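You operate a simulated robot arm through the tools that you are given. There is no shell and no other tool.

You are at the controls of a simulated robot arm. One attempt, no reset.

## Task
Give the white beaker 2 shots of flour, then one of bran.
Fine: it stays in the filler's holder, the filler slide on bran.

The check looks at the end state, three seconds after you hand in, the way a careful person would. Anything else that was tipped, shoved, dropped, spilled or broken makes it a failure.

## Robot
A 6-joint arm with a two-finger gripper, fixed in place. Base frame: the origin is on the floor under the middle of its stand, x ahead of it, y to its left, z up. Units: cm, degrees, N and s.
With the tool pointing down near the work surface it reaches from about 48 to 82 cm from the base axis. Its first joint turns from -166.0 to 166.0 degrees. Payload 1.66 kg.
The tool frame sits at the grasp point between the pads (the TCP): z along the fingers, y along the line on which they close. The tips reach 1.6 cm beyond it. The gripper opens to 11.1 cm; its body begins 10.4 cm behind the TCP.
Orientation is that of the tool frame in the base frame, as [roll, pitch, yaw] about the fixed x, y, z axes, in that order (R = Rz(yaw) Ry(pitch) Rx(roll)). With the fingers straight down and closing along the base's y, the tool's x points along the base's -x, its y along +y and its z along -z.

## Interface
- The arm moves only by the tool apply_moves. Its argument "commands" is a list of rows, each a list of 7 numbers: the turn, a rotation vector about the base's x, y, z in units of 5 degrees (1.0 is 5 degrees), then the shift along the base's x, y, z in units of 50 mm (1.0 is 50 mm), then the closure, from 0 (fully open) to 1 (shut). In form: [[wx, wy, wz, tx, ty, tz, hand], ...]. A call has 1 to 20 rows; each row shifts and turns the commanded pose from where the row before left it. A call with a number of a shift or a turn outside -1 to 1 is refused whole. Each row takes 0.2 s and may step no farther than 5 cm and 8.6 degrees from the row before; otherwise, or with a gripper value out of range, the whole call is refused. A pose out of reach is approached as far as the arm can. The call stops where the force on the tool passes 40 N (or 10 N more than at its start, if that is more) or the arm is blocked; 0.2 s more then pass. The fingers move at their own pace (about 16.98 cm/s each) and stop on an object; they squeeze with about 29 N. The grip force told is the motor's: it shows also when the fingers shut on nothing. Time passes only in rows, and 0.2 s behind the last, so rows that do not move let the fingers close. The reply holds the time, the measured pose of the TCP, the force on the tool along the base axes, the opening and the grip force, in the units named above and with some noise, with the torque about the TCP (base axes, N m) and any sound that the robot's microphone picked up.
- Cameras (640 x 400 px; columns grow to the right, rows downward): "scene" is fixed at [22.05, -50.01, 161.67]; the picture's right is [0.87, -0.50, 0.00], its down [-0.47, -0.81, -0.36] and it looks along [0.18, 0.31, -0.93] (base axes); focal length 280 px, centre (320, 200). "wrist" rides on the gripper at [7, 1.4, -14.3] in the tool frame; the picture's right is [-0.19, 0.98, 0.00], its down [-0.87, -0.17, -0.47] and it looks along [-0.46, -0.09, 0.88] (tool axes); focal length 230 px, centre (320, 200). There is no depth. A picture from a camera that has moved, and an enlarged one, comes with that camera's place and axes in the base frame and with its lens.
- capture(camera): a new picture of that camera. The clock stands still meanwhile.
- raise_lower(by): moves the trunk up (or, below 0, down) by that many cm; the arm rides with it, the base frame stays. It gives what a move gives, with no picture.
- close_up(camera, box): a new picture of the part [left, top, right, bottom] of that camera's present view, enlarged. The clock stands still meanwhile.
- sign_off(): hands the job in; it is judged then, once.

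Nothing tells you positions but the pictures and the camera data. Unless the task says otherwise, let go and move clear before handing in.

The tools are called after "Call:" as a command line: name --pt "numbers of a row" for each row, then --argument value for the rest, lists and objects as JSON in quotes. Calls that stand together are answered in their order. apply_moves: Moves the arm, as the interface text tells. Its arguments: {"type":"object","properties":{"commands":{"type":"array"}},"required":["commands"]} The other tools are called the same way: raise_lower (by) moves the trunk up or down; capture (camera) takes a picture; close_up (camera, box) takes an enlarged picture of a part of a camera's view; sign_off () hands the job in.

At the start:

```text
clock: 0.0
position: [33.5, -26.7, 126.56]
orientation: [-180.0, 0.0, 180.0]
force: [0.2, -0.4, -0.3]
moment: [-0.03, -0.01, 0.0]
grip_width: 11.11
grasp_force: 0.2
trunk travel left (down, up): [-22.5, 36.5]
```

scene: 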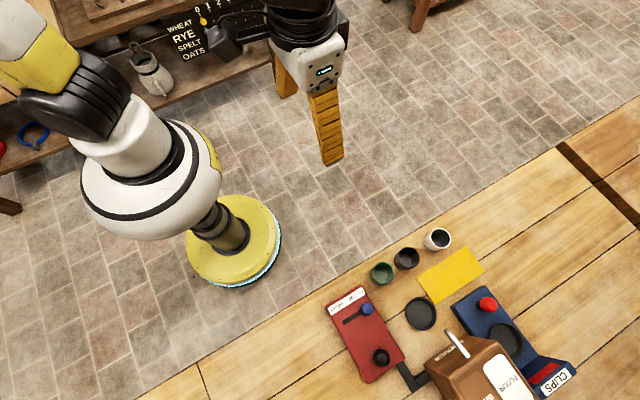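
wrist: 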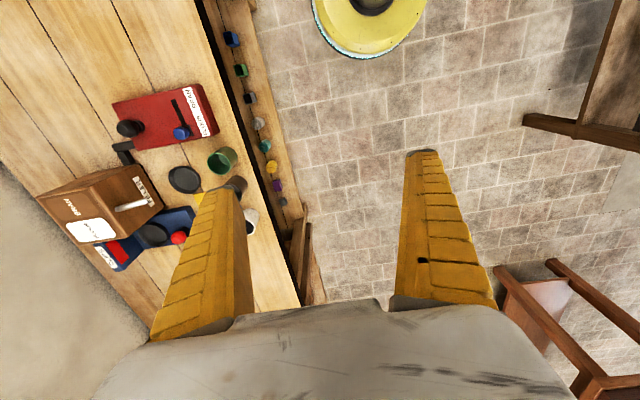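

I see a work table to the robot's right with a red device, a brown filler, a blue clip machine and three beakers (green, black, white). I'll look at each more closely before moving.

Call:
close_up --camera "scene" --box '[320, 220, 480, 320]'

Call:
close_up --camera "scene" --box '[320, 280, 480, 400]'

Call:
close_up --camera "scene" --box '[420, 280, 600, 400]'

Call:
close_up --camera "wrist" --box '[20, 70, 260, 280]'

Call:
close_up --camera "scene" --box '[60, 0, 260, 110]'

```text
4.00 times, centred on (400, 270) of scene
camera zoom: at [22.05, -50.01, 161.67], right [0.87, -0.5, 0.0], down [-0.47, -0.81, -0.36], along [0.18, 0.31, -0.93], focal length 1118 px, centre (0, -80)
```

zoom: 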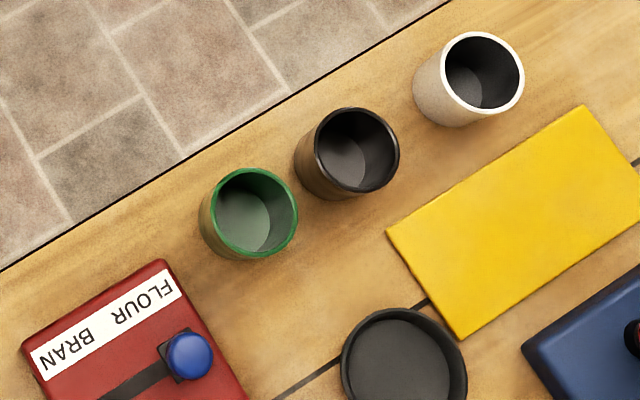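

```text
3.33 times, centred on (400, 340) of scene
camera zoom: at [22.05, -50.01, 161.67], right [0.87, -0.5, 0.0], down [-0.47, -0.81, -0.36], along [0.18, 0.31, -0.93], focal length 932 px, centre (53, -267)
```

zoom: 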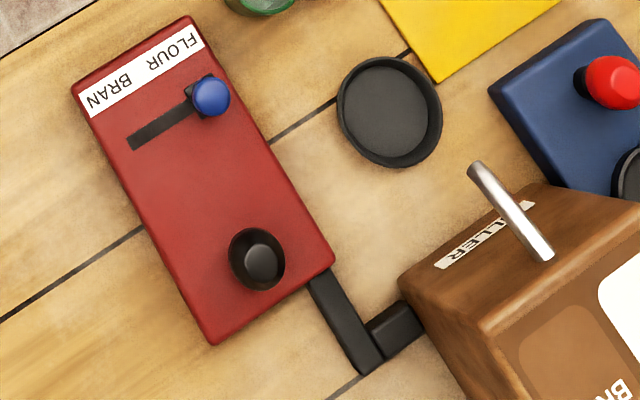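

```text
3.33 times, centred on (510, 340) of scene
camera zoom: at [22.05, -50.01, 161.67], right [0.87, -0.5, 0.0], down [-0.47, -0.81, -0.36], along [0.18, 0.31, -0.93], focal length 932 px, centre (-313, -267)
```

zoom: 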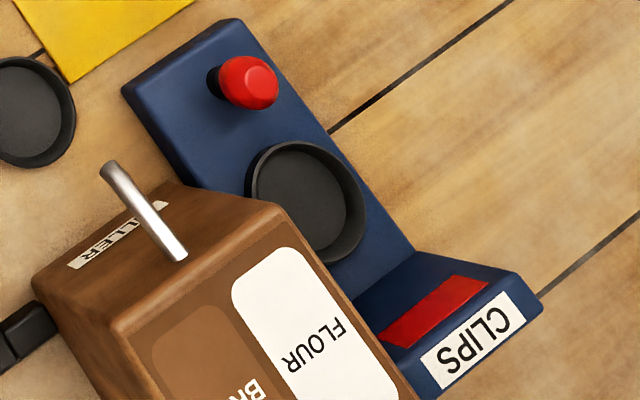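

```text
1.90 times, centred on (140, 175) of wrist
camera zoom: at [26.52, -25.26, 140.85], right [0.19, 0.98, 0.0], down [0.87, -0.17, 0.47], along [0.46, -0.09, -0.88], focal length 438 px, centre (663, 248)
```

zoom: 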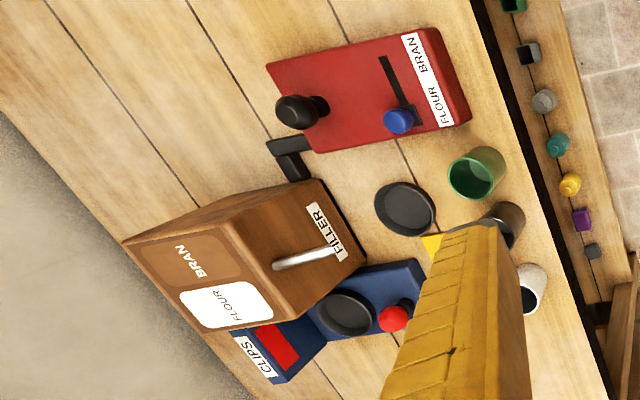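

```text
3.20 times, centred on (160, 55) of scene
camera zoom: at [22.05, -50.01, 161.67], right [0.87, -0.5, 0.0], down [-0.47, -0.81, -0.36], along [0.18, 0.31, -0.93], focal length 894 px, centre (832, 664)
```

zoom: 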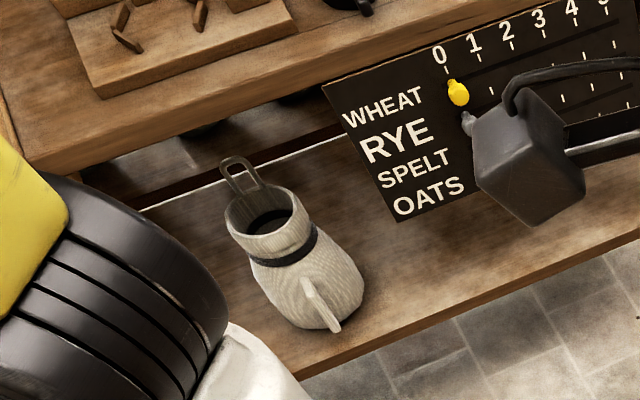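

The filler (brown) has its dish-shaped holder at about (43, -64, 86). The red panel carries the FLOUR/BRAN slide, which is on FLOUR, and a black push button. The white beaker stands at the far end of the beaker row. I'll bring the wrist camera over the table to get better positions.

Call:
apply_moves --pt "0 0 -1 0.103 -0.385 -0.1 0" --pt "0 0 -1 0.103 -0.385 -0.1 0" --pt "0 0 -1 0.103 -0.385 -0.1 0" --pt "0 0 -1 0.103 -0.385 -0.1 0" --pt "0 0 -1 0.103 -0.385 -0.1 0" --pt "0 0 -1 0.103 -0.385 -0.1 0" --pt "0 0 -1 0.103 -0.385 -0.1 0" --pt "0 0 -1 0.103 -0.385 -0.1 0" --pt "0 0 -1 0.103 -0.385 -0.1 0" --pt "0 0 -1 0.103 -0.385 -0.1 0" --pt "0 0 -1 0.103 -0.385 -0.1 0" --pt "0 0 -1 0.103 -0.385 -0.1 0"

Call:
capture --camera "wrist"

Call:
capture --camera "scene"

```text
clock: 2.6
position: [39.68, -49.71, 120.77]
orientation: [-179.9, 0.1, 119.9]
force: [-0.7, -0.7, -0.4]
moment: [0.0, 0.01, 0.01]
grip_width: 11.11
grasp_force: 0.0
trunk travel left (down, up): [-22.5, 36.5]
```

```text
taken
camera wrist: at [37.36, -43.03, 135.01], right [0.95, 0.33, 0.0], down [0.29, -0.83, 0.47], along [0.15, -0.45, -0.88], focal length 230 px, centre (320, 200)
```

wrist: 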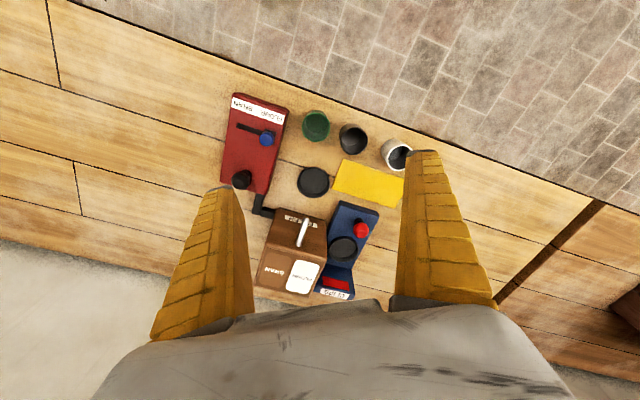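

```text
taken
```

scene: 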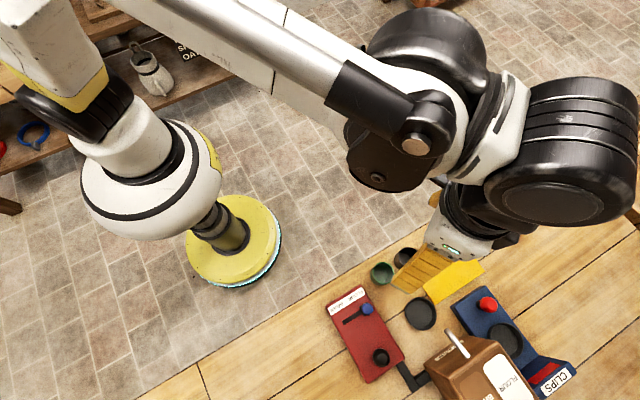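

Call:
close_up --camera "wrist" --box '[210, 80, 420, 211]'

Call:
close_up --camera "wrist" --box '[210, 160, 410, 310]'

```text
3.05 times, centred on (315, 146) of wrist
camera zoom: at [37.36, -43.03, 135.01], right [0.95, 0.33, 0.0], down [0.29, -0.83, 0.47], along [0.15, -0.45, -0.88], focal length 701 px, centre (335, 366)
```

zoom: 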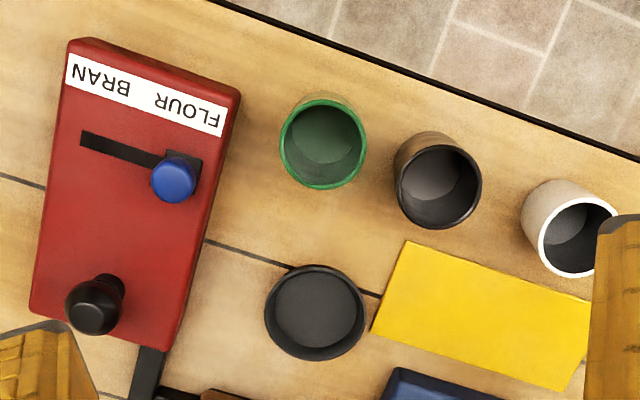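

```text
2.67 times, centred on (310, 235) of wrist
camera zoom: at [37.36, -43.03, 135.01], right [0.95, 0.33, 0.0], down [0.29, -0.83, 0.47], along [0.15, -0.45, -0.88], focal length 614 px, centre (347, 107)
```

zoom: 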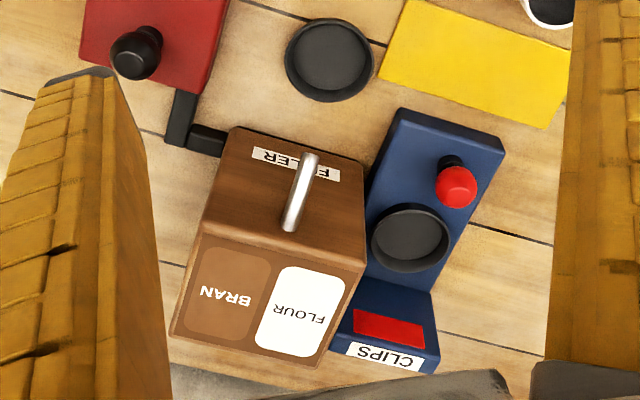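

The table top is at about z = 85. The white beaker is near (57, -51), the holder at (43, -64), the button at (28.7, -65.8) and the slide knob at (31.4, -55.9), with BRAN toward -x. The spout tip is near (43, -67.5, 96). I'll move above the white beaker to refine its position.

Call:
apply_moves --pt "0 0 1 0.583 -0.05 -0.4 0" --pt "0 0 1 0.583 -0.05 -0.4 0" --pt "0 0 1 0.583 -0.05 -0.4 0" --pt "0 0 1 0.583 -0.05 -0.4 0" --pt "0 0 1 0.583 -0.05 -0.4 0" --pt "0 0 1 0.583 -0.05 -0.4 0" --pt "0 0 0 0 0 -0.4 0"

Call:
capture --camera "wrist"

Call:
capture --camera "scene"

```text
clock: 4.2
position: [56.85, -50.98, 106.57]
orientation: [-180.0, 0.0, 150.0]
force: [0.8, -1.0, 0.0]
moment: [0.0, 0.0, -0.03]
grip_width: 11.09
grasp_force: 0.0
trunk travel left (down, up): [-22.5, 36.5]
```

```text
taken
camera wrist: at [51.44, -46.29, 120.87], right [0.65, 0.76, 0.0], down [0.67, -0.58, 0.47], along [0.36, -0.31, -0.88], focal length 230 px, centre (320, 200)
```

wrist: 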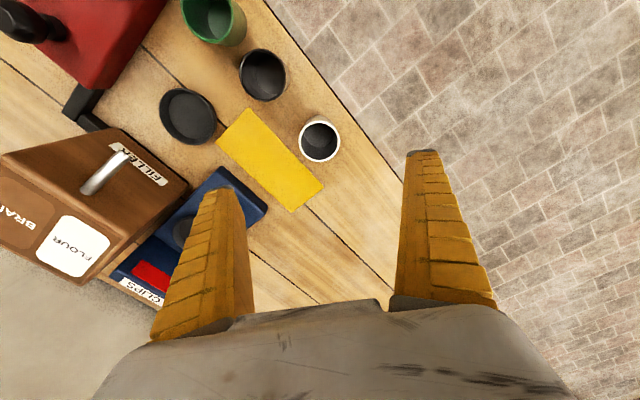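

```text
taken
```

scene: 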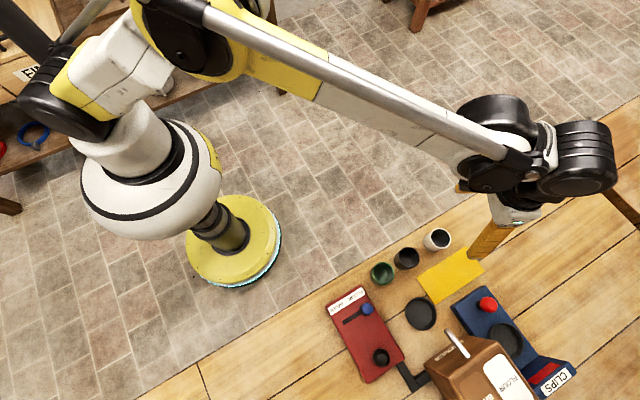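

Call:
close_up --camera "wrist" --box '[270, 100, 370, 162]'

Call:
close_up --camera "wrist" --box '[60, 60, 260, 185]'

Call:
close_up --camera "scene" --box '[400, 215, 464, 255]'

```text
6.40 times, centred on (320, 131) of wrist
camera zoom: at [51.44, -46.29, 120.87], right [0.65, 0.76, 0.0], down [0.67, -0.58, 0.47], along [0.36, -0.31, -0.88], focal length 1472 px, centre (320, 642)
```

zoom: 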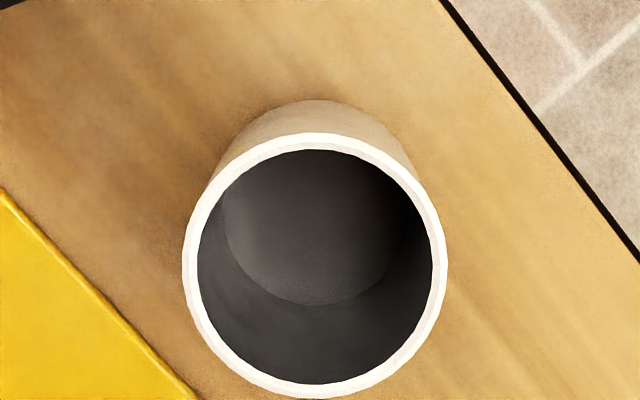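

```text
3.20 times, centred on (160, 122) of wrist
camera zoom: at [51.44, -46.29, 120.87], right [0.65, 0.76, 0.0], down [0.67, -0.58, 0.47], along [0.36, -0.31, -0.88], focal length 736 px, centre (832, 448)
```

zoom: 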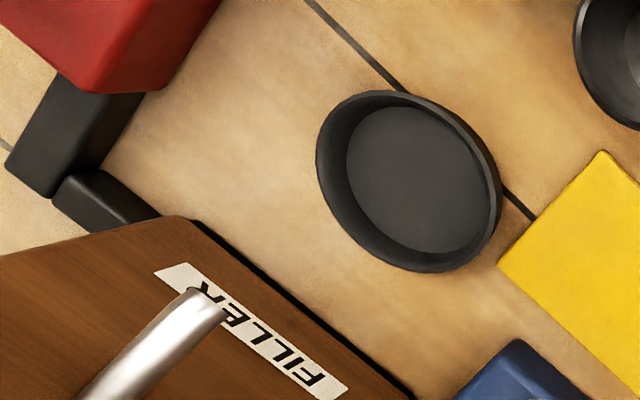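

```text
10.00 times, centred on (432, 235) of scene
camera zoom: at [22.05, -50.01, 161.67], right [0.87, -0.5, 0.0], down [-0.47, -0.81, -0.36], along [0.18, 0.31, -0.93], focal length 2795 px, centre (-800, -150)
```

zoom: 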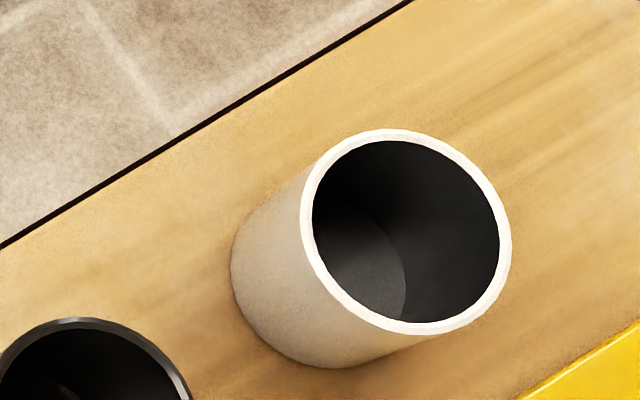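

The white beaker's rim is at (56.75, -51.05, 91.9), about 5.2 cm across and slightly tapered. The gripper is open and centred over it, so I'll go straight down around it.

Call:
apply_moves --pt "0 0 0 -0.02 -0.014 -0.48 0" --pt "0 0 0 0 0 -0.48 0" --pt "0 0 0 0 0 -0.48 0" --pt "0 0 0 0 0 -0.48 0" --pt "0 0 0 0 0 -0.48 0" --pt "0 0 0 0 0 -0.48 0" --pt "0 0 0 0 0 -0.287 0" --pt "0 0 0 0 0 -0.287 0" --pt "0 0 0 0 0 0 0"

Call:
capture --camera "wrist"

Call:
capture --camera "scene"

```text
clock: 6.2
position: [56.91, -51.36, 89.53]
orientation: [180.0, 0.0, 150.1]
force: [-0.1, 0.7, -0.5]
moment: [0.04, 0.0, -0.02]
grip_width: 11.07
grasp_force: 0.0
trunk travel left (down, up): [-22.5, 36.5]
```

```text
taken
camera wrist: at [51.58, -46.69, 103.62], right [0.66, 0.76, 0.0], down [0.67, -0.58, 0.47], along [0.36, -0.31, -0.88], focal length 230 px, centre (320, 200)
```

wrist: 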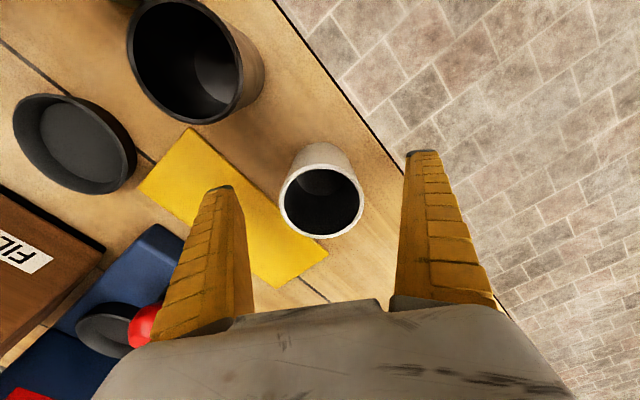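

```text
taken
```

scene: 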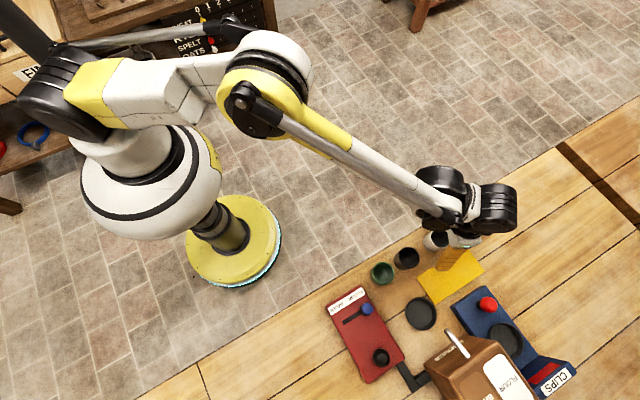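

The beaker sits between the fingers, about 0.3 cm off centre. I'll nudge to centre it and then close gently.

Call:
apply_moves --pt "0 0 0 -0.05 0.035 0 0" --pt "0 0 0 0 0 0 0.2" --pt "0 0 0 0 0 0 0.35" --pt "0 0 0 0 0 0 0.45" --pt "0 0 0 0 0 0 0.52" --pt "0 0 0 0 0 0 0.6" --pt "0 0 0 0 0 0 1" --pt "0 0 0 0 0 0 1"

Call:
capture --camera "wrist"

```text
clock: 8.0
position: [56.68, -51.16, 89.44]
orientation: [180.0, 0.0, 149.9]
force: [1.7, -1.8, 7.0]
moment: [0.05, 0.07, 0.03]
grip_width: 4.56
grasp_force: 28.8
trunk travel left (down, up): [-22.5, 36.5]
```

```text
taken
camera wrist: at [51.36, -46.46, 103.63], right [0.66, 0.76, 0.0], down [0.67, -0.58, 0.47], along [0.36, -0.31, -0.88], focal length 230 px, centre (320, 200)
```

wrist: 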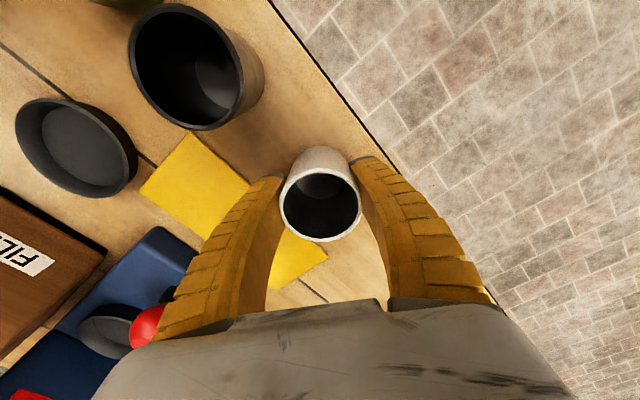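

Call:
close_up --camera "wrist" --box '[240, 130, 400, 230]'

```text
4.00 times, centred on (320, 180) of wrist
camera zoom: at [51.36, -46.46, 103.63], right [0.66, 0.76, 0.0], down [0.67, -0.58, 0.47], along [0.36, -0.31, -0.88], focal length 920 px, centre (320, 280)
```

zoom: 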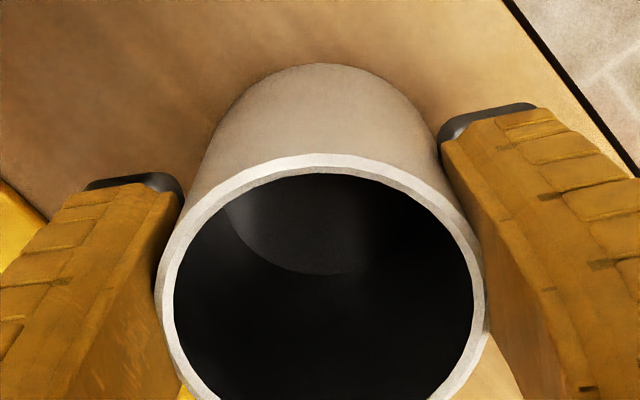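

The beaker is held at 4.6 cm and centred on the TCP. Next I'll lift it straight up.

Call:
apply_moves --pt "0 0 0 0 0 0.1 1" --pt "0 0 0 0 0 0.3 1" --pt "0 0 0 0 0 0.5 1" --pt "0 0 0 0 0 0.5 1" --pt "0 0 0 0 0 0.5 1" --pt "0 0 0 0 0 0.5 1" --pt "0 0 0 0 0 0.4 1" --pt "0 0 0 0 0 0.2 1"

Call:
capture --camera "wrist"

Call:
capture --camera "scene"

```text
clock: 9.8
position: [56.78, -51.19, 104.29]
orientation: [-180.0, 0.0, 150.1]
force: [0.5, 0.0, -1.4]
moment: [0.01, 0.02, 0.0]
grip_width: 4.52
grasp_force: 28.9
trunk travel left (down, up): [-22.5, 36.5]
```

```text
taken
camera wrist: at [51.38, -46.55, 118.5], right [0.66, 0.76, 0.0], down [0.67, -0.58, 0.47], along [0.36, -0.31, -0.88], focal length 230 px, centre (320, 200)
```

wrist: 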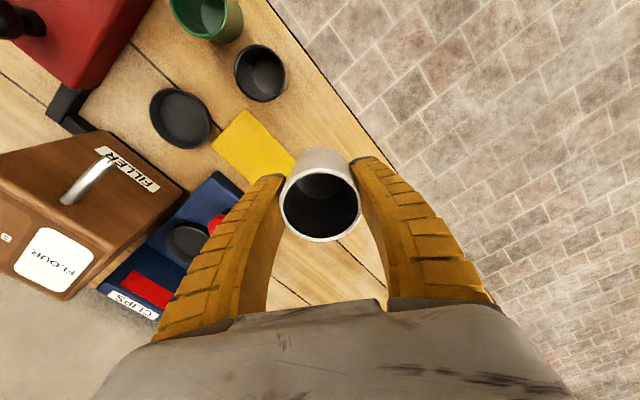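

```text
taken
```

scene: 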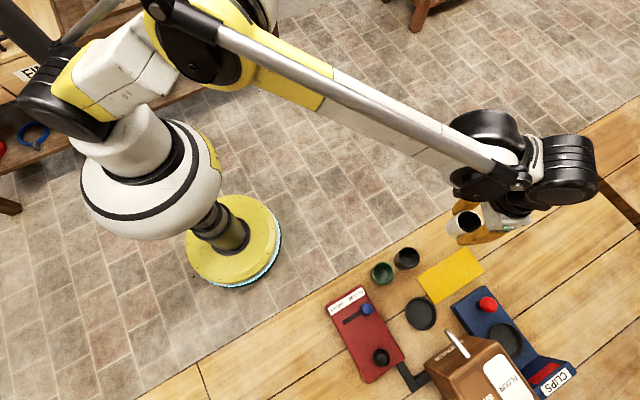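

The beaker is up and secure. I'll carry it high to the left side of the panel, turning the gripper so it closes along x, and look at the holder from there.

Call:
apply_moves --pt "0 0 -1 -0.397 -0.147 0.02 1" --pt "0 0 -1 -0.397 -0.147 0.02 1" --pt "0 0 -1 -0.397 -0.147 0.02 1" --pt "0 0 -1 -0.397 -0.147 0.02 1" --pt "0 0 -1 -0.397 -0.147 0.02 1" --pt "0 0 -1 -0.397 -0.147 0.02 1" --pt "0 0 -1 -0.397 -0.147 0.02 1" --pt "0 0 -1 -0.397 -0.147 0.02 1" --pt "0 0 -1 -0.397 -0.147 0.02 1" --pt "0 0 -1 -0.397 -0.147 0.02 1" --pt "0 0 -1 -0.397 -0.147 0.02 1" --pt "0 0 -1 -0.397 -0.147 0.02 1" --pt "0 0 0 0 0 0 1"

Call:
capture --camera "wrist"

Call:
close_up --camera "wrist" --box '[340, 60, 560, 198]'

Call:
close_up --camera "wrist" --box '[100, 40, 340, 190]'

```text
clock: 12.6
position: [32.84, -59.6, 105.49]
orientation: [-180.0, -0.1, 89.9]
force: [0.8, 0.4, -1.4]
moment: [0.03, 0.01, 0.01]
grip_width: 4.52
grasp_force: 29.1
trunk travel left (down, up): [-22.5, 36.5]
```

```text
taken
camera wrist: at [34.11, -52.72, 119.65], right [0.98, -0.19, 0.0], down [-0.17, -0.87, 0.47], along [-0.09, -0.46, -0.88], focal length 230 px, centre (320, 200)
```

wrist: 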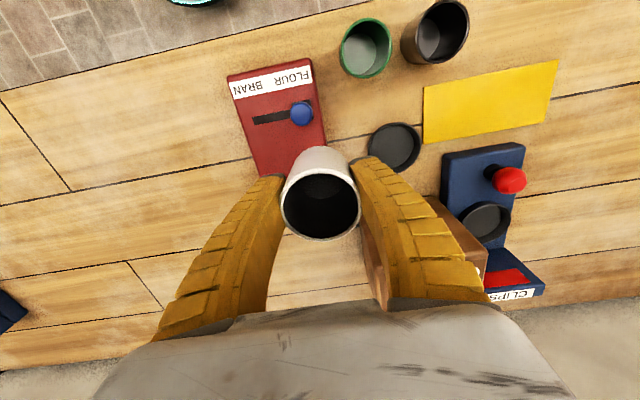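

```text
2.90 times, centred on (450, 129) of wrist
camera zoom: at [34.11, -52.72, 119.65], right [0.98, -0.19, 0.0], down [-0.17, -0.87, 0.47], along [-0.09, -0.46, -0.88], focal length 667 px, centre (-57, 406)
```

zoom: 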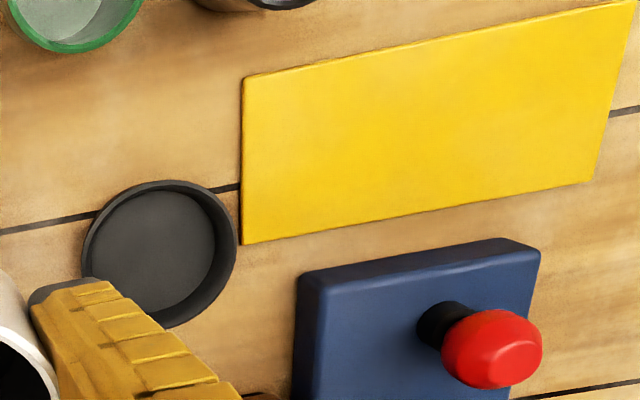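

```text
2.67 times, centred on (220, 115) of wrist
camera zoom: at [34.11, -52.72, 119.65], right [0.98, -0.19, 0.0], down [-0.17, -0.87, 0.47], along [-0.09, -0.46, -0.88], focal length 614 px, centre (587, 427)
```

zoom: 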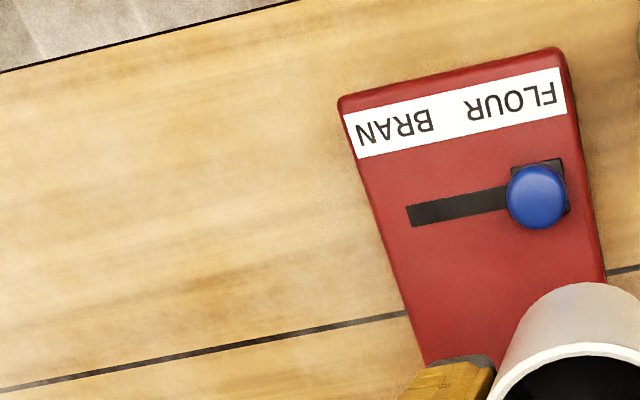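

The holder centre works out at (43.0, -63.7), with its rim at z ≈ 86.6. I'll move above it while staying high, then check.

Call:
apply_moves --pt "0 0 0 0.4 -0.16 0 1" --pt "0 0 0 0.5 -0.2 0 1" --pt "0 0 0 0.5 -0.2 0 1" --pt "0 0 0 0.4 -0.16 0 1" --pt "0 0 0 0.23 -0.1 0 1" --pt "0 0 0 0 0 0 1"

Call:
capture --camera "wrist"

Call:
close_up --camera "scene" --box '[360, 220, 520, 370]'

```text
clock: 14.0
position: [43.08, -63.89, 105.63]
orientation: [179.9, -0.1, 90.0]
force: [-0.1, -0.4, -2.2]
moment: [0.01, -0.01, 0.0]
grip_width: 4.49
grasp_force: 28.9
trunk travel left (down, up): [-22.5, 36.5]
```

```text
taken
camera wrist: at [44.43, -56.9, 119.84], right [0.98, -0.19, 0.0], down [-0.17, -0.87, 0.47], along [-0.09, -0.46, -0.88], focal length 230 px, centre (320, 200)
```

wrist: 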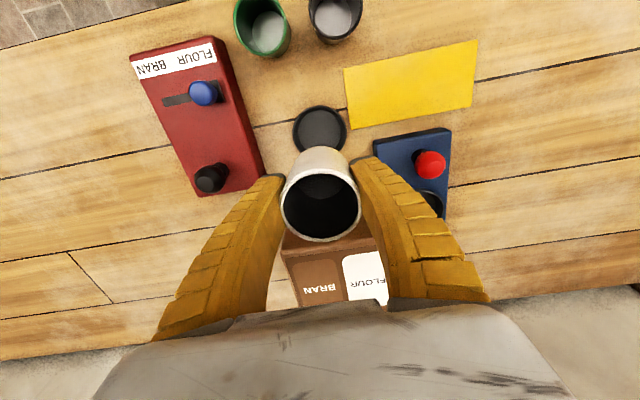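

```text
2.67 times, centred on (440, 295) of scene
camera zoom: at [22.05, -50.01, 161.67], right [0.87, -0.5, 0.0], down [-0.47, -0.81, -0.36], along [0.18, 0.31, -0.93], focal length 745 px, centre (0, -53)
```

zoom: 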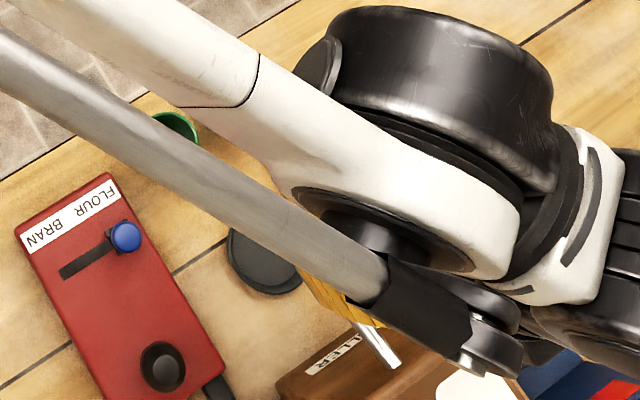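

Call:
close_up --camera "wrist" --box '[260, 90, 380, 165]'

```text
5.33 times, centred on (320, 128) of wrist
camera zoom: at [44.43, -56.9, 119.84], right [0.98, -0.19, 0.0], down [-0.17, -0.87, 0.47], along [-0.09, -0.46, -0.88], focal length 1227 px, centre (320, 587)
```

zoom: 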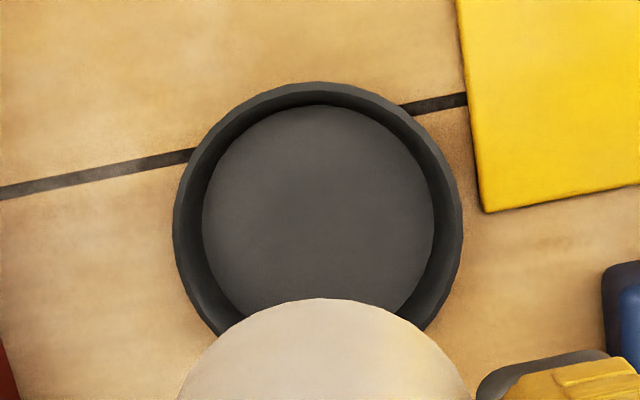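

The holder is almost straight below, with about 0.2 cm to correct in +y. I'll go down to just above the holder's rim and check clearance from the spout.

Call:
apply_moves --pt "0 0 0 0 0.045 -0.2 1" --pt "0 0 0 0 0 -0.4 1" --pt "0 0 0 0 0 -0.4 1" --pt "0 0 0 0 0 -0.4 1" --pt "0 0 0 0 0 -0.4 1" --pt "0 0 0 0 0 -0.4 1" --pt "0 0 0 0 0 -0.35 1" --pt "0 0 0 0 0 -0.25 1" --pt "0 0 0 0 0 0 1"

Call:
capture --camera "wrist"

Call:
close_up --camera "scene" --box '[360, 240, 520, 370]'

```text
clock: 16.0
position: [43.19, -63.54, 91.45]
orientation: [-180.0, 0.0, 90.0]
force: [0.9, 0.1, -1.9]
moment: [-0.02, -0.03, 0.0]
grip_width: 4.51
grasp_force: 28.9
trunk travel left (down, up): [-22.5, 36.5]
```

```text
taken
camera wrist: at [44.5, -56.66, 105.62], right [0.98, -0.19, 0.0], down [-0.17, -0.87, 0.47], along [-0.09, -0.46, -0.88], focal length 230 px, centre (320, 200)
```

wrist: 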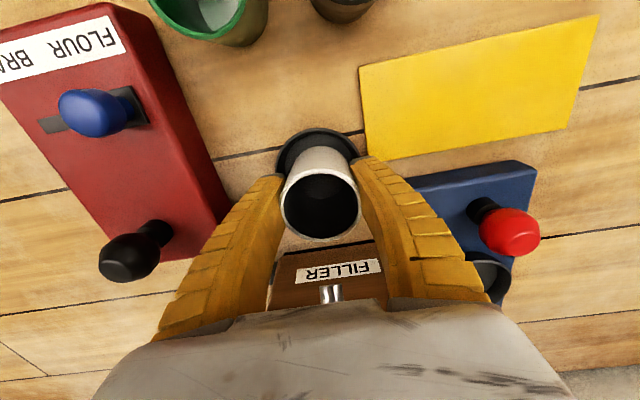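

```text
3.08 times, centred on (440, 305) of scene
camera zoom: at [22.05, -50.01, 161.67], right [0.87, -0.5, 0.0], down [-0.47, -0.81, -0.36], along [0.18, 0.31, -0.93], focal length 860 px, centre (-49, -123)
```

zoom: 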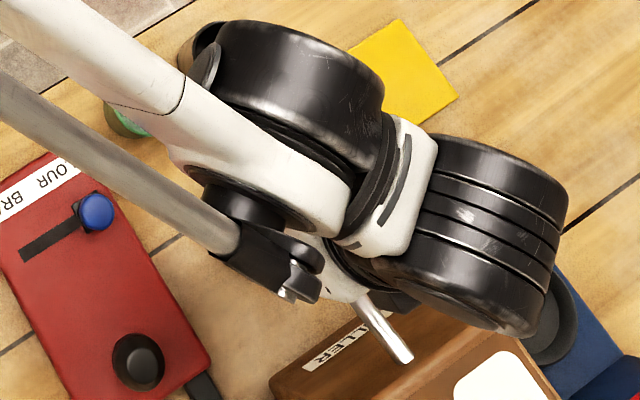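

Call:
close_up --camera "wrist" --box '[250, 110, 390, 200]'

Call:
close_up --camera "wrist" --box '[250, 230, 410, 330]'

```text
4.44 times, centred on (320, 155) of wrist
camera zoom: at [44.5, -56.66, 105.62], right [0.98, -0.19, 0.0], down [-0.17, -0.87, 0.47], along [-0.09, -0.46, -0.88], focal length 1022 px, centre (320, 400)
```

zoom: 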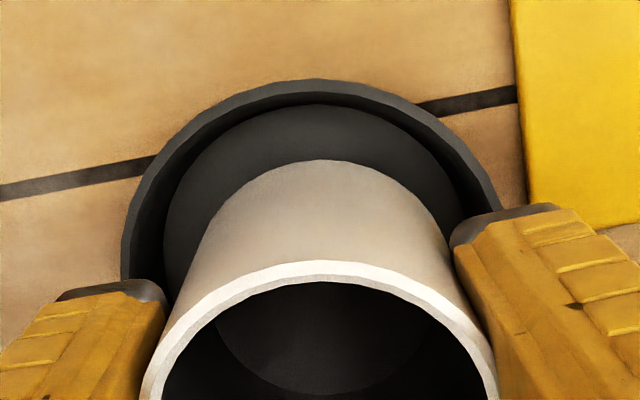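

```text
4.00 times, centred on (330, 280) of wrist
camera zoom: at [44.5, -56.66, 105.62], right [0.98, -0.19, 0.0], down [-0.17, -0.87, 0.47], along [-0.09, -0.46, -0.88], focal length 920 px, centre (280, -120)
```

zoom: 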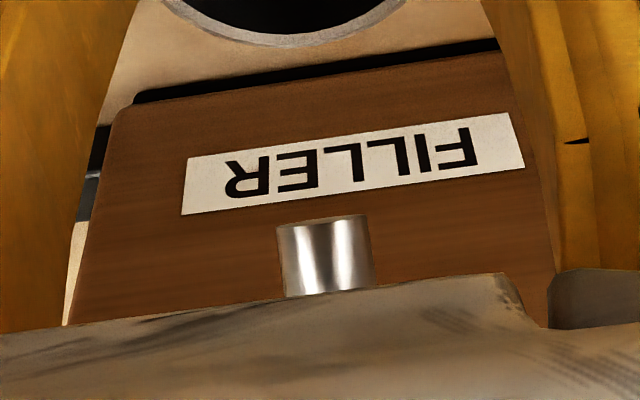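

The beaker is lined up with the holder and the spout clears the gripper body. I'll lower it in small steps until it touches.

Call:
apply_moves --pt "0 0 0 0 0 -0.06 1" --pt "0 0 0 0 0 -0.06 1" --pt "0 0 0 0 0 -0.06 1" --pt "0 0 0 0 0 -0.06 1" --pt "0 0 0 0 0 0 1"

```text
clock: 17.2
position: [43.08, -63.61, 90.29]
orientation: [-180.0, 0.0, 90.1]
force: [-0.7, -0.4, -2.5]
moment: [-0.03, 0.01, 0.0]
grip_width: 4.54
grasp_force: 28.7
trunk travel left (down, up): [-22.5, 36.5]
```

Call:
apply_moves --pt "0 0 0 0 0 -0.04 1" --pt "0 0 0 0 0 -0.04 1" --pt "0 0 0 0 0 0 1"

```text
clock: 18.0
position: [43.1, -63.64, 89.97]
orientation: [-179.9, 0.0, 90.0]
force: [-0.7, -0.4, -0.8]
moment: [-0.01, -0.01, 0.0]
grip_width: 4.49
grasp_force: 29.1
trunk travel left (down, up): [-22.5, 36.5]
```

No clear contact yet, so I'll keep going in 1 mm steps.

Call:
apply_moves --pt "0 0 0 0 0 -0.02 1" --pt "0 0 0 0 0 -0.02 1" --pt "0 0 0 0 0 0 1"

Call:
close_up --camera "wrist" --box '[250, 110, 390, 200]'

```text
clock: 18.8
position: [43.03, -63.7, 89.85]
orientation: [-180.0, 0.1, 90.0]
force: [1.3, -5.3, 15.1]
moment: [0.0, -0.02, -0.01]
grip_width: 4.56
grasp_force: 29.4
trunk travel left (down, up): [-22.5, 36.5]
```

```text
4.44 times, centred on (320, 155) of wrist
camera zoom: at [44.37, -56.69, 104.04], right [0.98, -0.19, 0.0], down [-0.17, -0.87, 0.47], along [-0.09, -0.46, -0.88], focal length 1022 px, centre (320, 400)
```

zoom: 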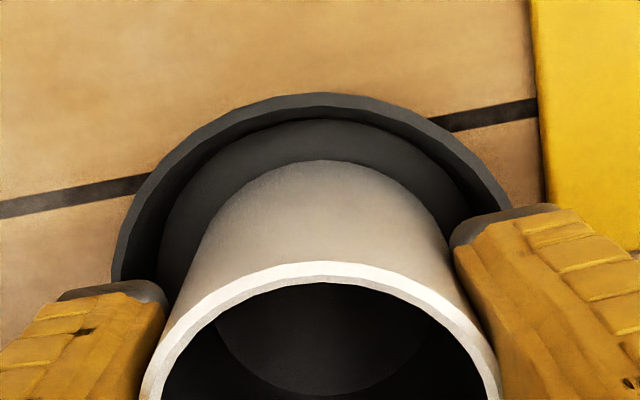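

It touched down in the holder (15 N upward). I'll ease the pressure slightly, open only partway to stay clear of the blue device, and rise straight up.

Call:
apply_moves --pt "0 0 0 0 0 0.012 1" --pt "0 0 0 0 0 0 1" --pt "0 0 0 0 0 0 0.56" --pt "0 0 0 0 0 0 0.5" --pt "0 0 0 0 0 0 0.42" --pt "0 0 0 0 0 0 0.33" --pt "0 0 0 0 0 0 0.33"

Call:
capture --camera "wrist"

```text
clock: 20.4
position: [43.11, -63.56, 89.79]
orientation: [-179.9, 0.0, 90.1]
force: [0.2, -1.0, -0.8]
moment: [0.02, 0.01, 0.0]
grip_width: 7.59
grasp_force: 0.8
trunk travel left (down, up): [-22.5, 36.5]
```

```text
taken
camera wrist: at [44.4, -56.71, 104.03], right [0.98, -0.19, 0.0], down [-0.17, -0.87, 0.47], along [-0.09, -0.46, -0.88], focal length 230 px, centre (320, 200)
```

wrist: 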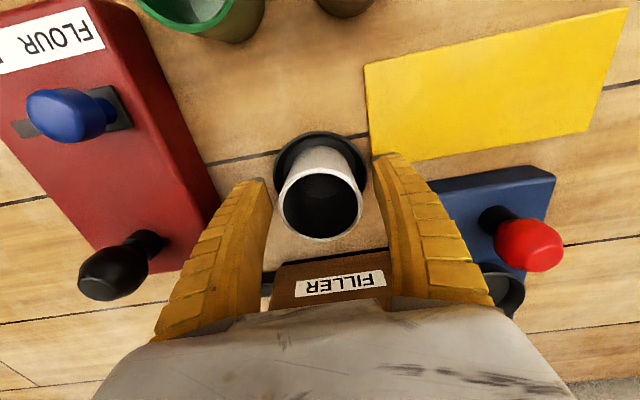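

The beaker stands free in the holder. I'll rise straight up.

Call:
apply_moves --pt "0 0 0 0 0 0.1 0.33" --pt "0 0 0 0 0 0.3 0.33" --pt "0 0 0 0 0 0.5 0.33" --pt "0 0 0 0 0 0.6 0.33" --pt "0 0 0 0 0 0.8 0.33" --pt "0 0 0 0 0 0.8 0.33" --pt "0 0 0 0 0 0.4 0.33" --pt "0 0 0 0 0 0 0.33"

Call:
capture --camera "wrist"

Call:
close_up --camera "wrist" --box '[240, 80, 400, 180]'

```text
clock: 22.2
position: [42.79, -63.67, 107.48]
orientation: [180.0, 0.1, 90.0]
force: [-0.1, 0.3, 0.6]
moment: [0.03, 0.01, 0.01]
grip_width: 7.59
grasp_force: 1.2
trunk travel left (down, up): [-22.5, 36.5]
```

```text
taken
camera wrist: at [44.13, -56.74, 121.71], right [0.98, -0.19, 0.0], down [-0.17, -0.87, 0.47], along [-0.09, -0.46, -0.88], focal length 230 px, centre (320, 200)
```

wrist: 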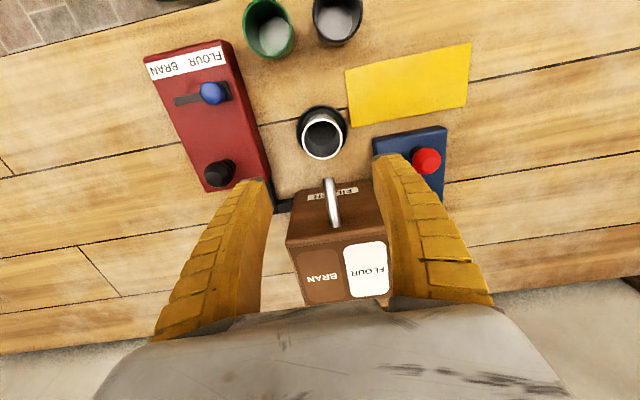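

```text
4.00 times, centred on (320, 130) of wrist
camera zoom: at [44.13, -56.74, 121.71], right [0.98, -0.19, 0.0], down [-0.17, -0.87, 0.47], along [-0.09, -0.46, -0.88], focal length 920 px, centre (320, 480)
```

zoom: 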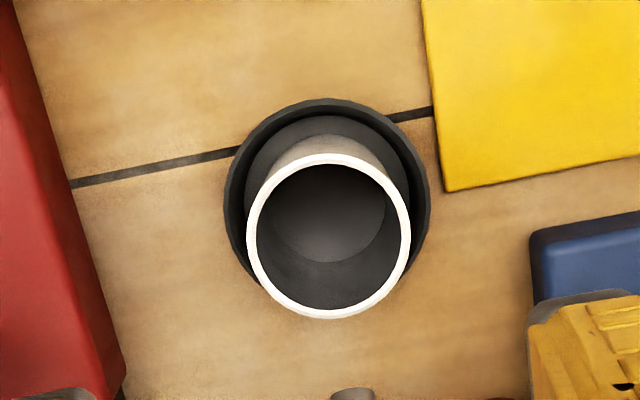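

Call:
close_up --camera "wrist" --box '[130, 30, 290, 200]'

Call:
close_up --camera "scene" --box '[330, 280, 420, 390]'

```text
2.35 times, centred on (210, 115) of wrist
camera zoom: at [44.13, -56.74, 121.71], right [0.98, -0.19, 0.0], down [-0.17, -0.87, 0.47], along [-0.09, -0.46, -0.88], focal length 541 px, centre (579, 400)
```

zoom: 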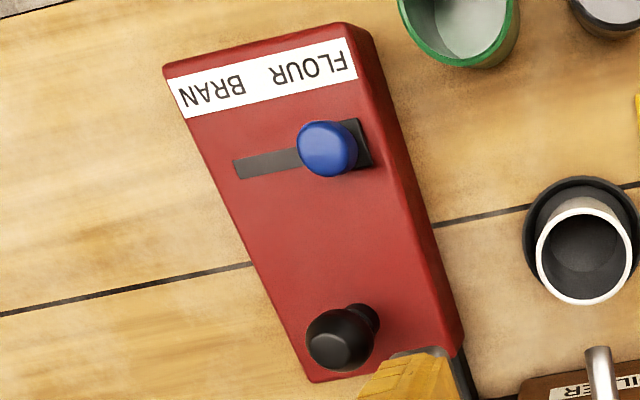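

```text
3.64 times, centred on (375, 335) of scene
camera zoom: at [22.05, -50.01, 161.67], right [0.87, -0.5, 0.0], down [-0.47, -0.81, -0.36], along [0.18, 0.31, -0.93], focal length 1016 px, centre (120, -291)
```

zoom: 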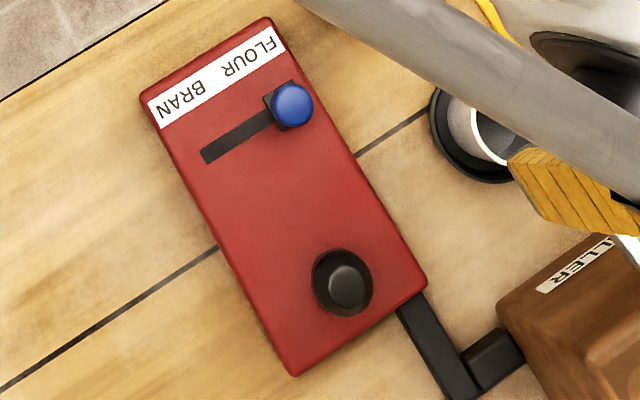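

The white beaker now stands in the filler's holder. The button's head is at (28.4, -65.7) with its top near z ≈ 93, and it is about 4 cm across. I'll close the fingers and move above it.

Call:
apply_moves --pt "0 0 0 -0.3 -0.04 0 0.5" --pt "0 0 0 -0.6 -0.08 0 0.8" --pt "0 0 0 -0.7 -0.1 0 1" --pt "0 0 0 -0.7 -0.1 0 1" --pt "0 0 0 -0.4 -0.06 0 1" --pt "0 0 0 -0.18 -0.02 0 1" --pt "0 0 0 0 0 0 1"

Call:
capture --camera "wrist"

Call:
close_up --camera "scene" --box '[320, 260, 480, 390]'

```text
clock: 23.8
position: [28.66, -65.75, 107.36]
orientation: [-180.0, 0.0, 90.0]
force: [0.1, 0.9, -0.1]
moment: [0.0, 0.03, 0.02]
grip_width: 0.0
grasp_force: 28.9
trunk travel left (down, up): [-22.5, 36.5]
```

```text
taken
camera wrist: at [29.97, -58.79, 121.64], right [0.98, -0.19, 0.0], down [-0.17, -0.87, 0.47], along [-0.09, -0.46, -0.88], focal length 230 px, centre (320, 200)
```

wrist: 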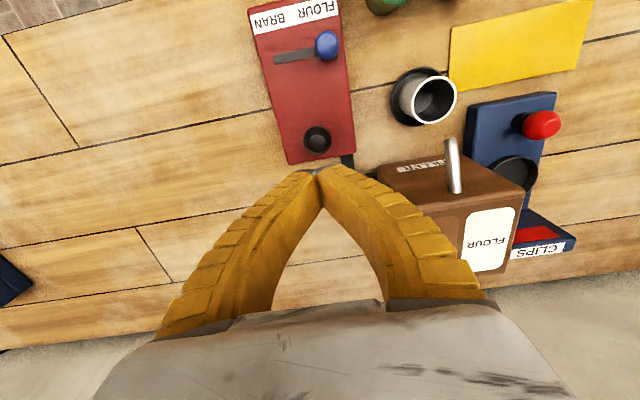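

```text
3.08 times, centred on (400, 325) of scene
camera zoom: at [22.05, -50.01, 161.67], right [0.87, -0.5, 0.0], down [-0.47, -0.81, -0.36], along [0.18, 0.31, -0.93], focal length 860 px, centre (74, -185)
```

zoom: 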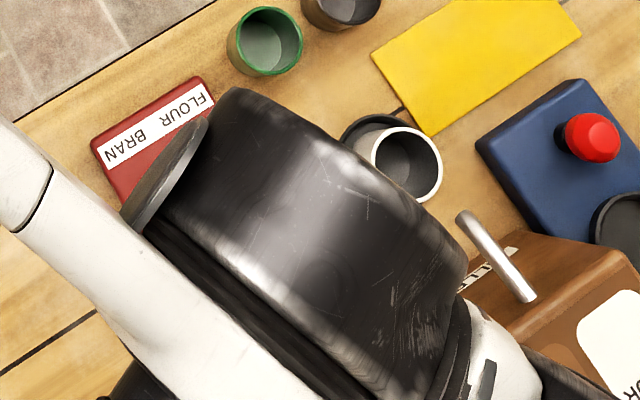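

Call:
close_up --camera "wrist" --box '[270, 110, 370, 180]'

```text
5.71 times, centred on (320, 145) of wrist
camera zoom: at [29.97, -58.79, 121.64], right [0.98, -0.19, 0.0], down [-0.17, -0.87, 0.47], along [-0.09, -0.46, -0.88], focal length 1315 px, centre (320, 514)
```

zoom: 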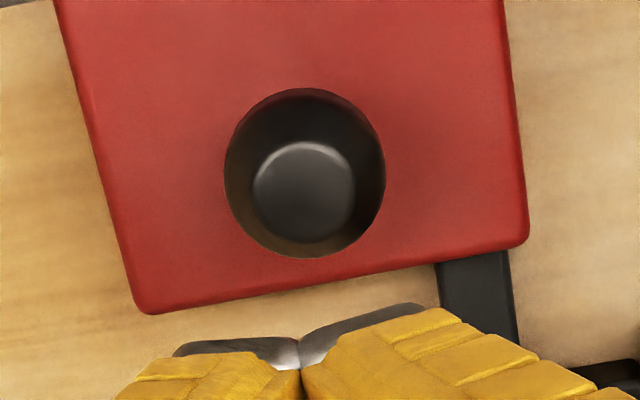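

The fingertips need about 0.3 cm more toward -x. I'll correct that and come down to just above the button.

Call:
apply_moves --pt "0 0 0 -0.065 0.012 -0.2 1" --pt "0 0 0 0 0 -0.4 1" --pt "0 0 0 0 0 -0.4 1" --pt "0 0 0 0 0 -0.4 1" --pt "0 0 0 0 0 -0.4 1" --pt "0 0 0 0 0 -0.3 1" --pt "0 0 0 0 0 0 1"

Call:
capture --camera "wrist"

Call:
close_up --camera "wrist" --box '[260, 110, 380, 185]'

```text
clock: 25.4
position: [28.09, -65.67, 96.83]
orientation: [-180.0, 0.0, 90.0]
force: [0.2, 0.2, 0.5]
moment: [0.01, 0.03, 0.01]
grip_width: 0.01
grasp_force: 28.5
trunk travel left (down, up): [-22.5, 36.5]
```

```text
taken
camera wrist: at [29.52, -58.69, 111.01], right [0.98, -0.19, 0.0], down [-0.17, -0.87, 0.47], along [-0.09, -0.46, -0.88], focal length 230 px, centre (320, 200)
```

wrist: 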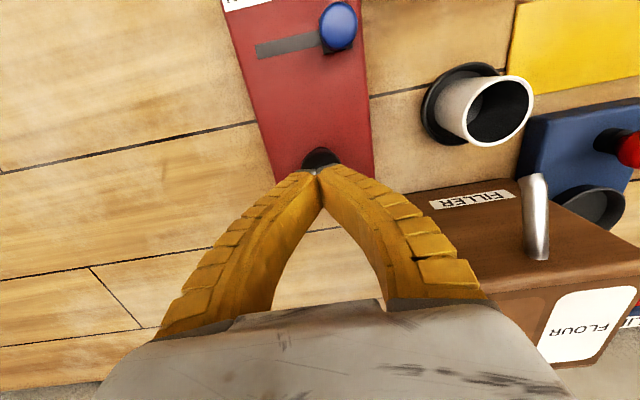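

```text
5.33 times, centred on (320, 148) of wrist
camera zoom: at [29.52, -58.69, 111.01], right [0.98, -0.19, 0.0], down [-0.17, -0.87, 0.47], along [-0.09, -0.46, -0.88], focal length 1227 px, centre (320, 480)
```

zoom: 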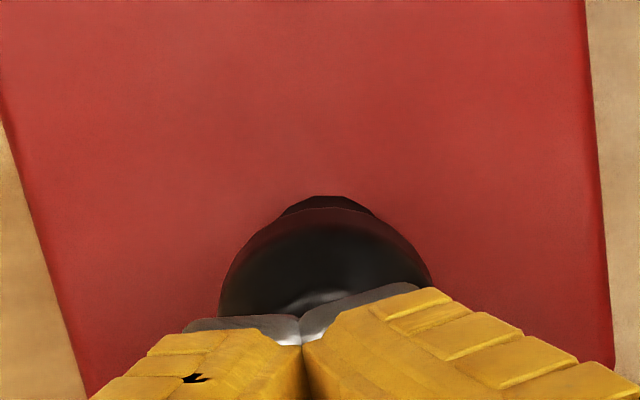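

The tips are over the button. I'll lower in small steps, watching force and sound.

Call:
apply_moves --pt "0 0 0 0 0.03 -0.08 1" --pt "0 0 0 0 0 -0.08 1" --pt "0 0 0 0 0 -0.08 1" --pt "0 0 0 0 0 -0.04 1" --pt "0 0 0 0 0 0 1"

```text
clock: 26.6
position: [28.33, -65.41, 95.37]
orientation: [-179.9, 0.0, 89.9]
force: [-0.1, 0.0, 0.5]
moment: [0.02, 0.01, -0.02]
grip_width: 0.01
grasp_force: 28.3
trunk travel left (down, up): [-22.5, 36.5]
```

Call:
apply_moves --pt "0 0 0 0 0 -0.04 1" --pt "0 0 0 0 0 -0.04 1" --pt "0 0 0 0 0 0 1"

```text
clock: 27.4
position: [28.22, -65.39, 95.02]
orientation: [180.0, 0.0, 89.9]
force: [0.9, -0.4, 1.9]
moment: [-0.05, 0.02, 0.07]
grip_width: 0.57
grasp_force: 28.5
trunk travel left (down, up): [-22.5, 36.5]
```

Call:
capture --camera "wrist"

Call:
close_up --camera "wrist" --box '[260, 110, 380, 185]'

Call:
capture --camera "scene"

```text
taken
camera wrist: at [29.6, -58.46, 109.2], right [0.98, -0.19, 0.0], down [-0.17, -0.87, 0.47], along [-0.09, -0.46, -0.88], focal length 230 px, centre (320, 200)
```

wrist: 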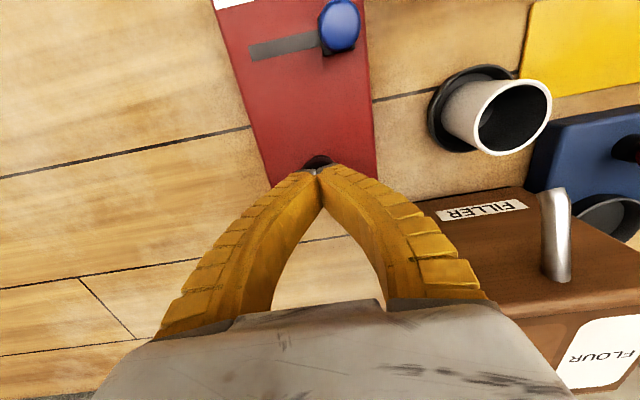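

```text
5.33 times, centred on (320, 148) of wrist
camera zoom: at [29.6, -58.46, 109.2], right [0.98, -0.19, 0.0], down [-0.17, -0.87, 0.47], along [-0.09, -0.46, -0.88], focal length 1227 px, centre (320, 480)
```

zoom: 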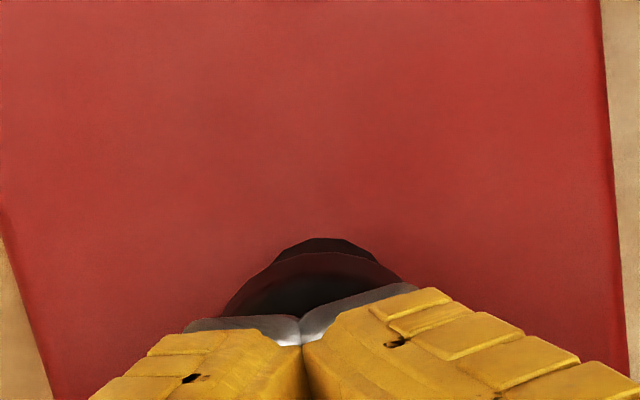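

```text
taken
```

scene: 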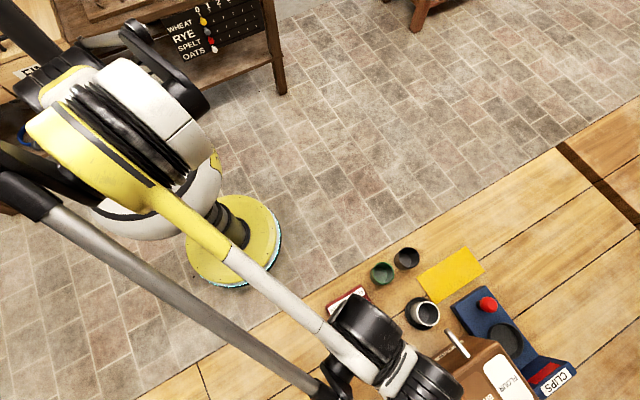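

Contact is just beginning at TCP z ≈ 95, so I'll press on in 1 mm steps.

Call:
apply_moves --pt "0 0 0 0 0 -0.02 1" --pt "0 0 0 0 0 -0.02 1" --pt "0 0 0 0 0 0 1"

```text
clock: 28.2
position: [28.21, -65.55, 94.73]
orientation: [180.0, 0.0, 90.1]
force: [0.4, 0.9, 2.9]
moment: [-0.02, -0.03, 0.02]
grip_width: 0.61
grasp_force: 28.8
trunk travel left (down, up): [-22.5, 36.5]
```

Call:
apply_moves --pt "0 0 0 0 0 -0.02 1" --pt "0 0 0 0 0 -0.02 1" --pt "0 0 0 0 0 0 1"

```text
clock: 29.0
position: [28.34, -65.47, 94.52]
orientation: [180.0, 0.0, 90.1]
force: [0.3, -2.7, 3.3]
moment: [-0.07, -0.03, -0.02]
grip_width: 0.61
grasp_force: 29.0
trunk travel left (down, up): [-22.5, 36.5]
```

Call:
apply_moves --pt "0 0 0 0 0 -0.02 1" --pt "0 0 0 0 0 -0.02 1" --pt "0 0 0 0 0 0 1"

Call:
close_up --camera "wrist" --box '[260, 110, 380, 185]'

```text
clock: 29.8
position: [28.26, -65.32, 94.32]
orientation: [-180.0, -0.1, 90.0]
force: [-0.4, 0.0, 3.2]
moment: [0.0, -0.01, 0.05]
grip_width: 0.59
grasp_force: 28.4
trunk travel left (down, up): [-22.5, 36.5]
```

```text
5.33 times, centred on (320, 148) of wrist
camera zoom: at [29.59, -58.48, 108.64], right [0.98, -0.19, 0.0], down [-0.17, -0.87, 0.47], along [-0.09, -0.46, -0.88], focal length 1227 px, centre (320, 480)
```

zoom: 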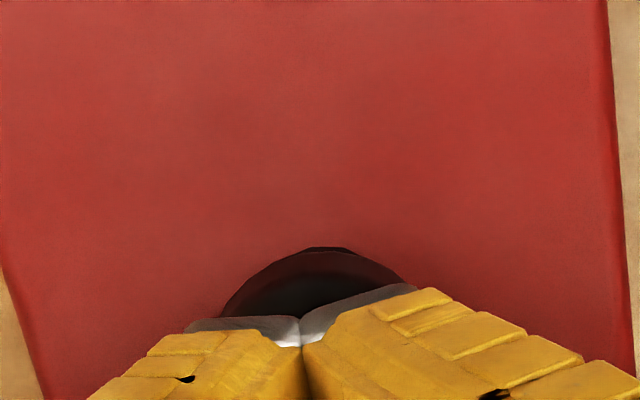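

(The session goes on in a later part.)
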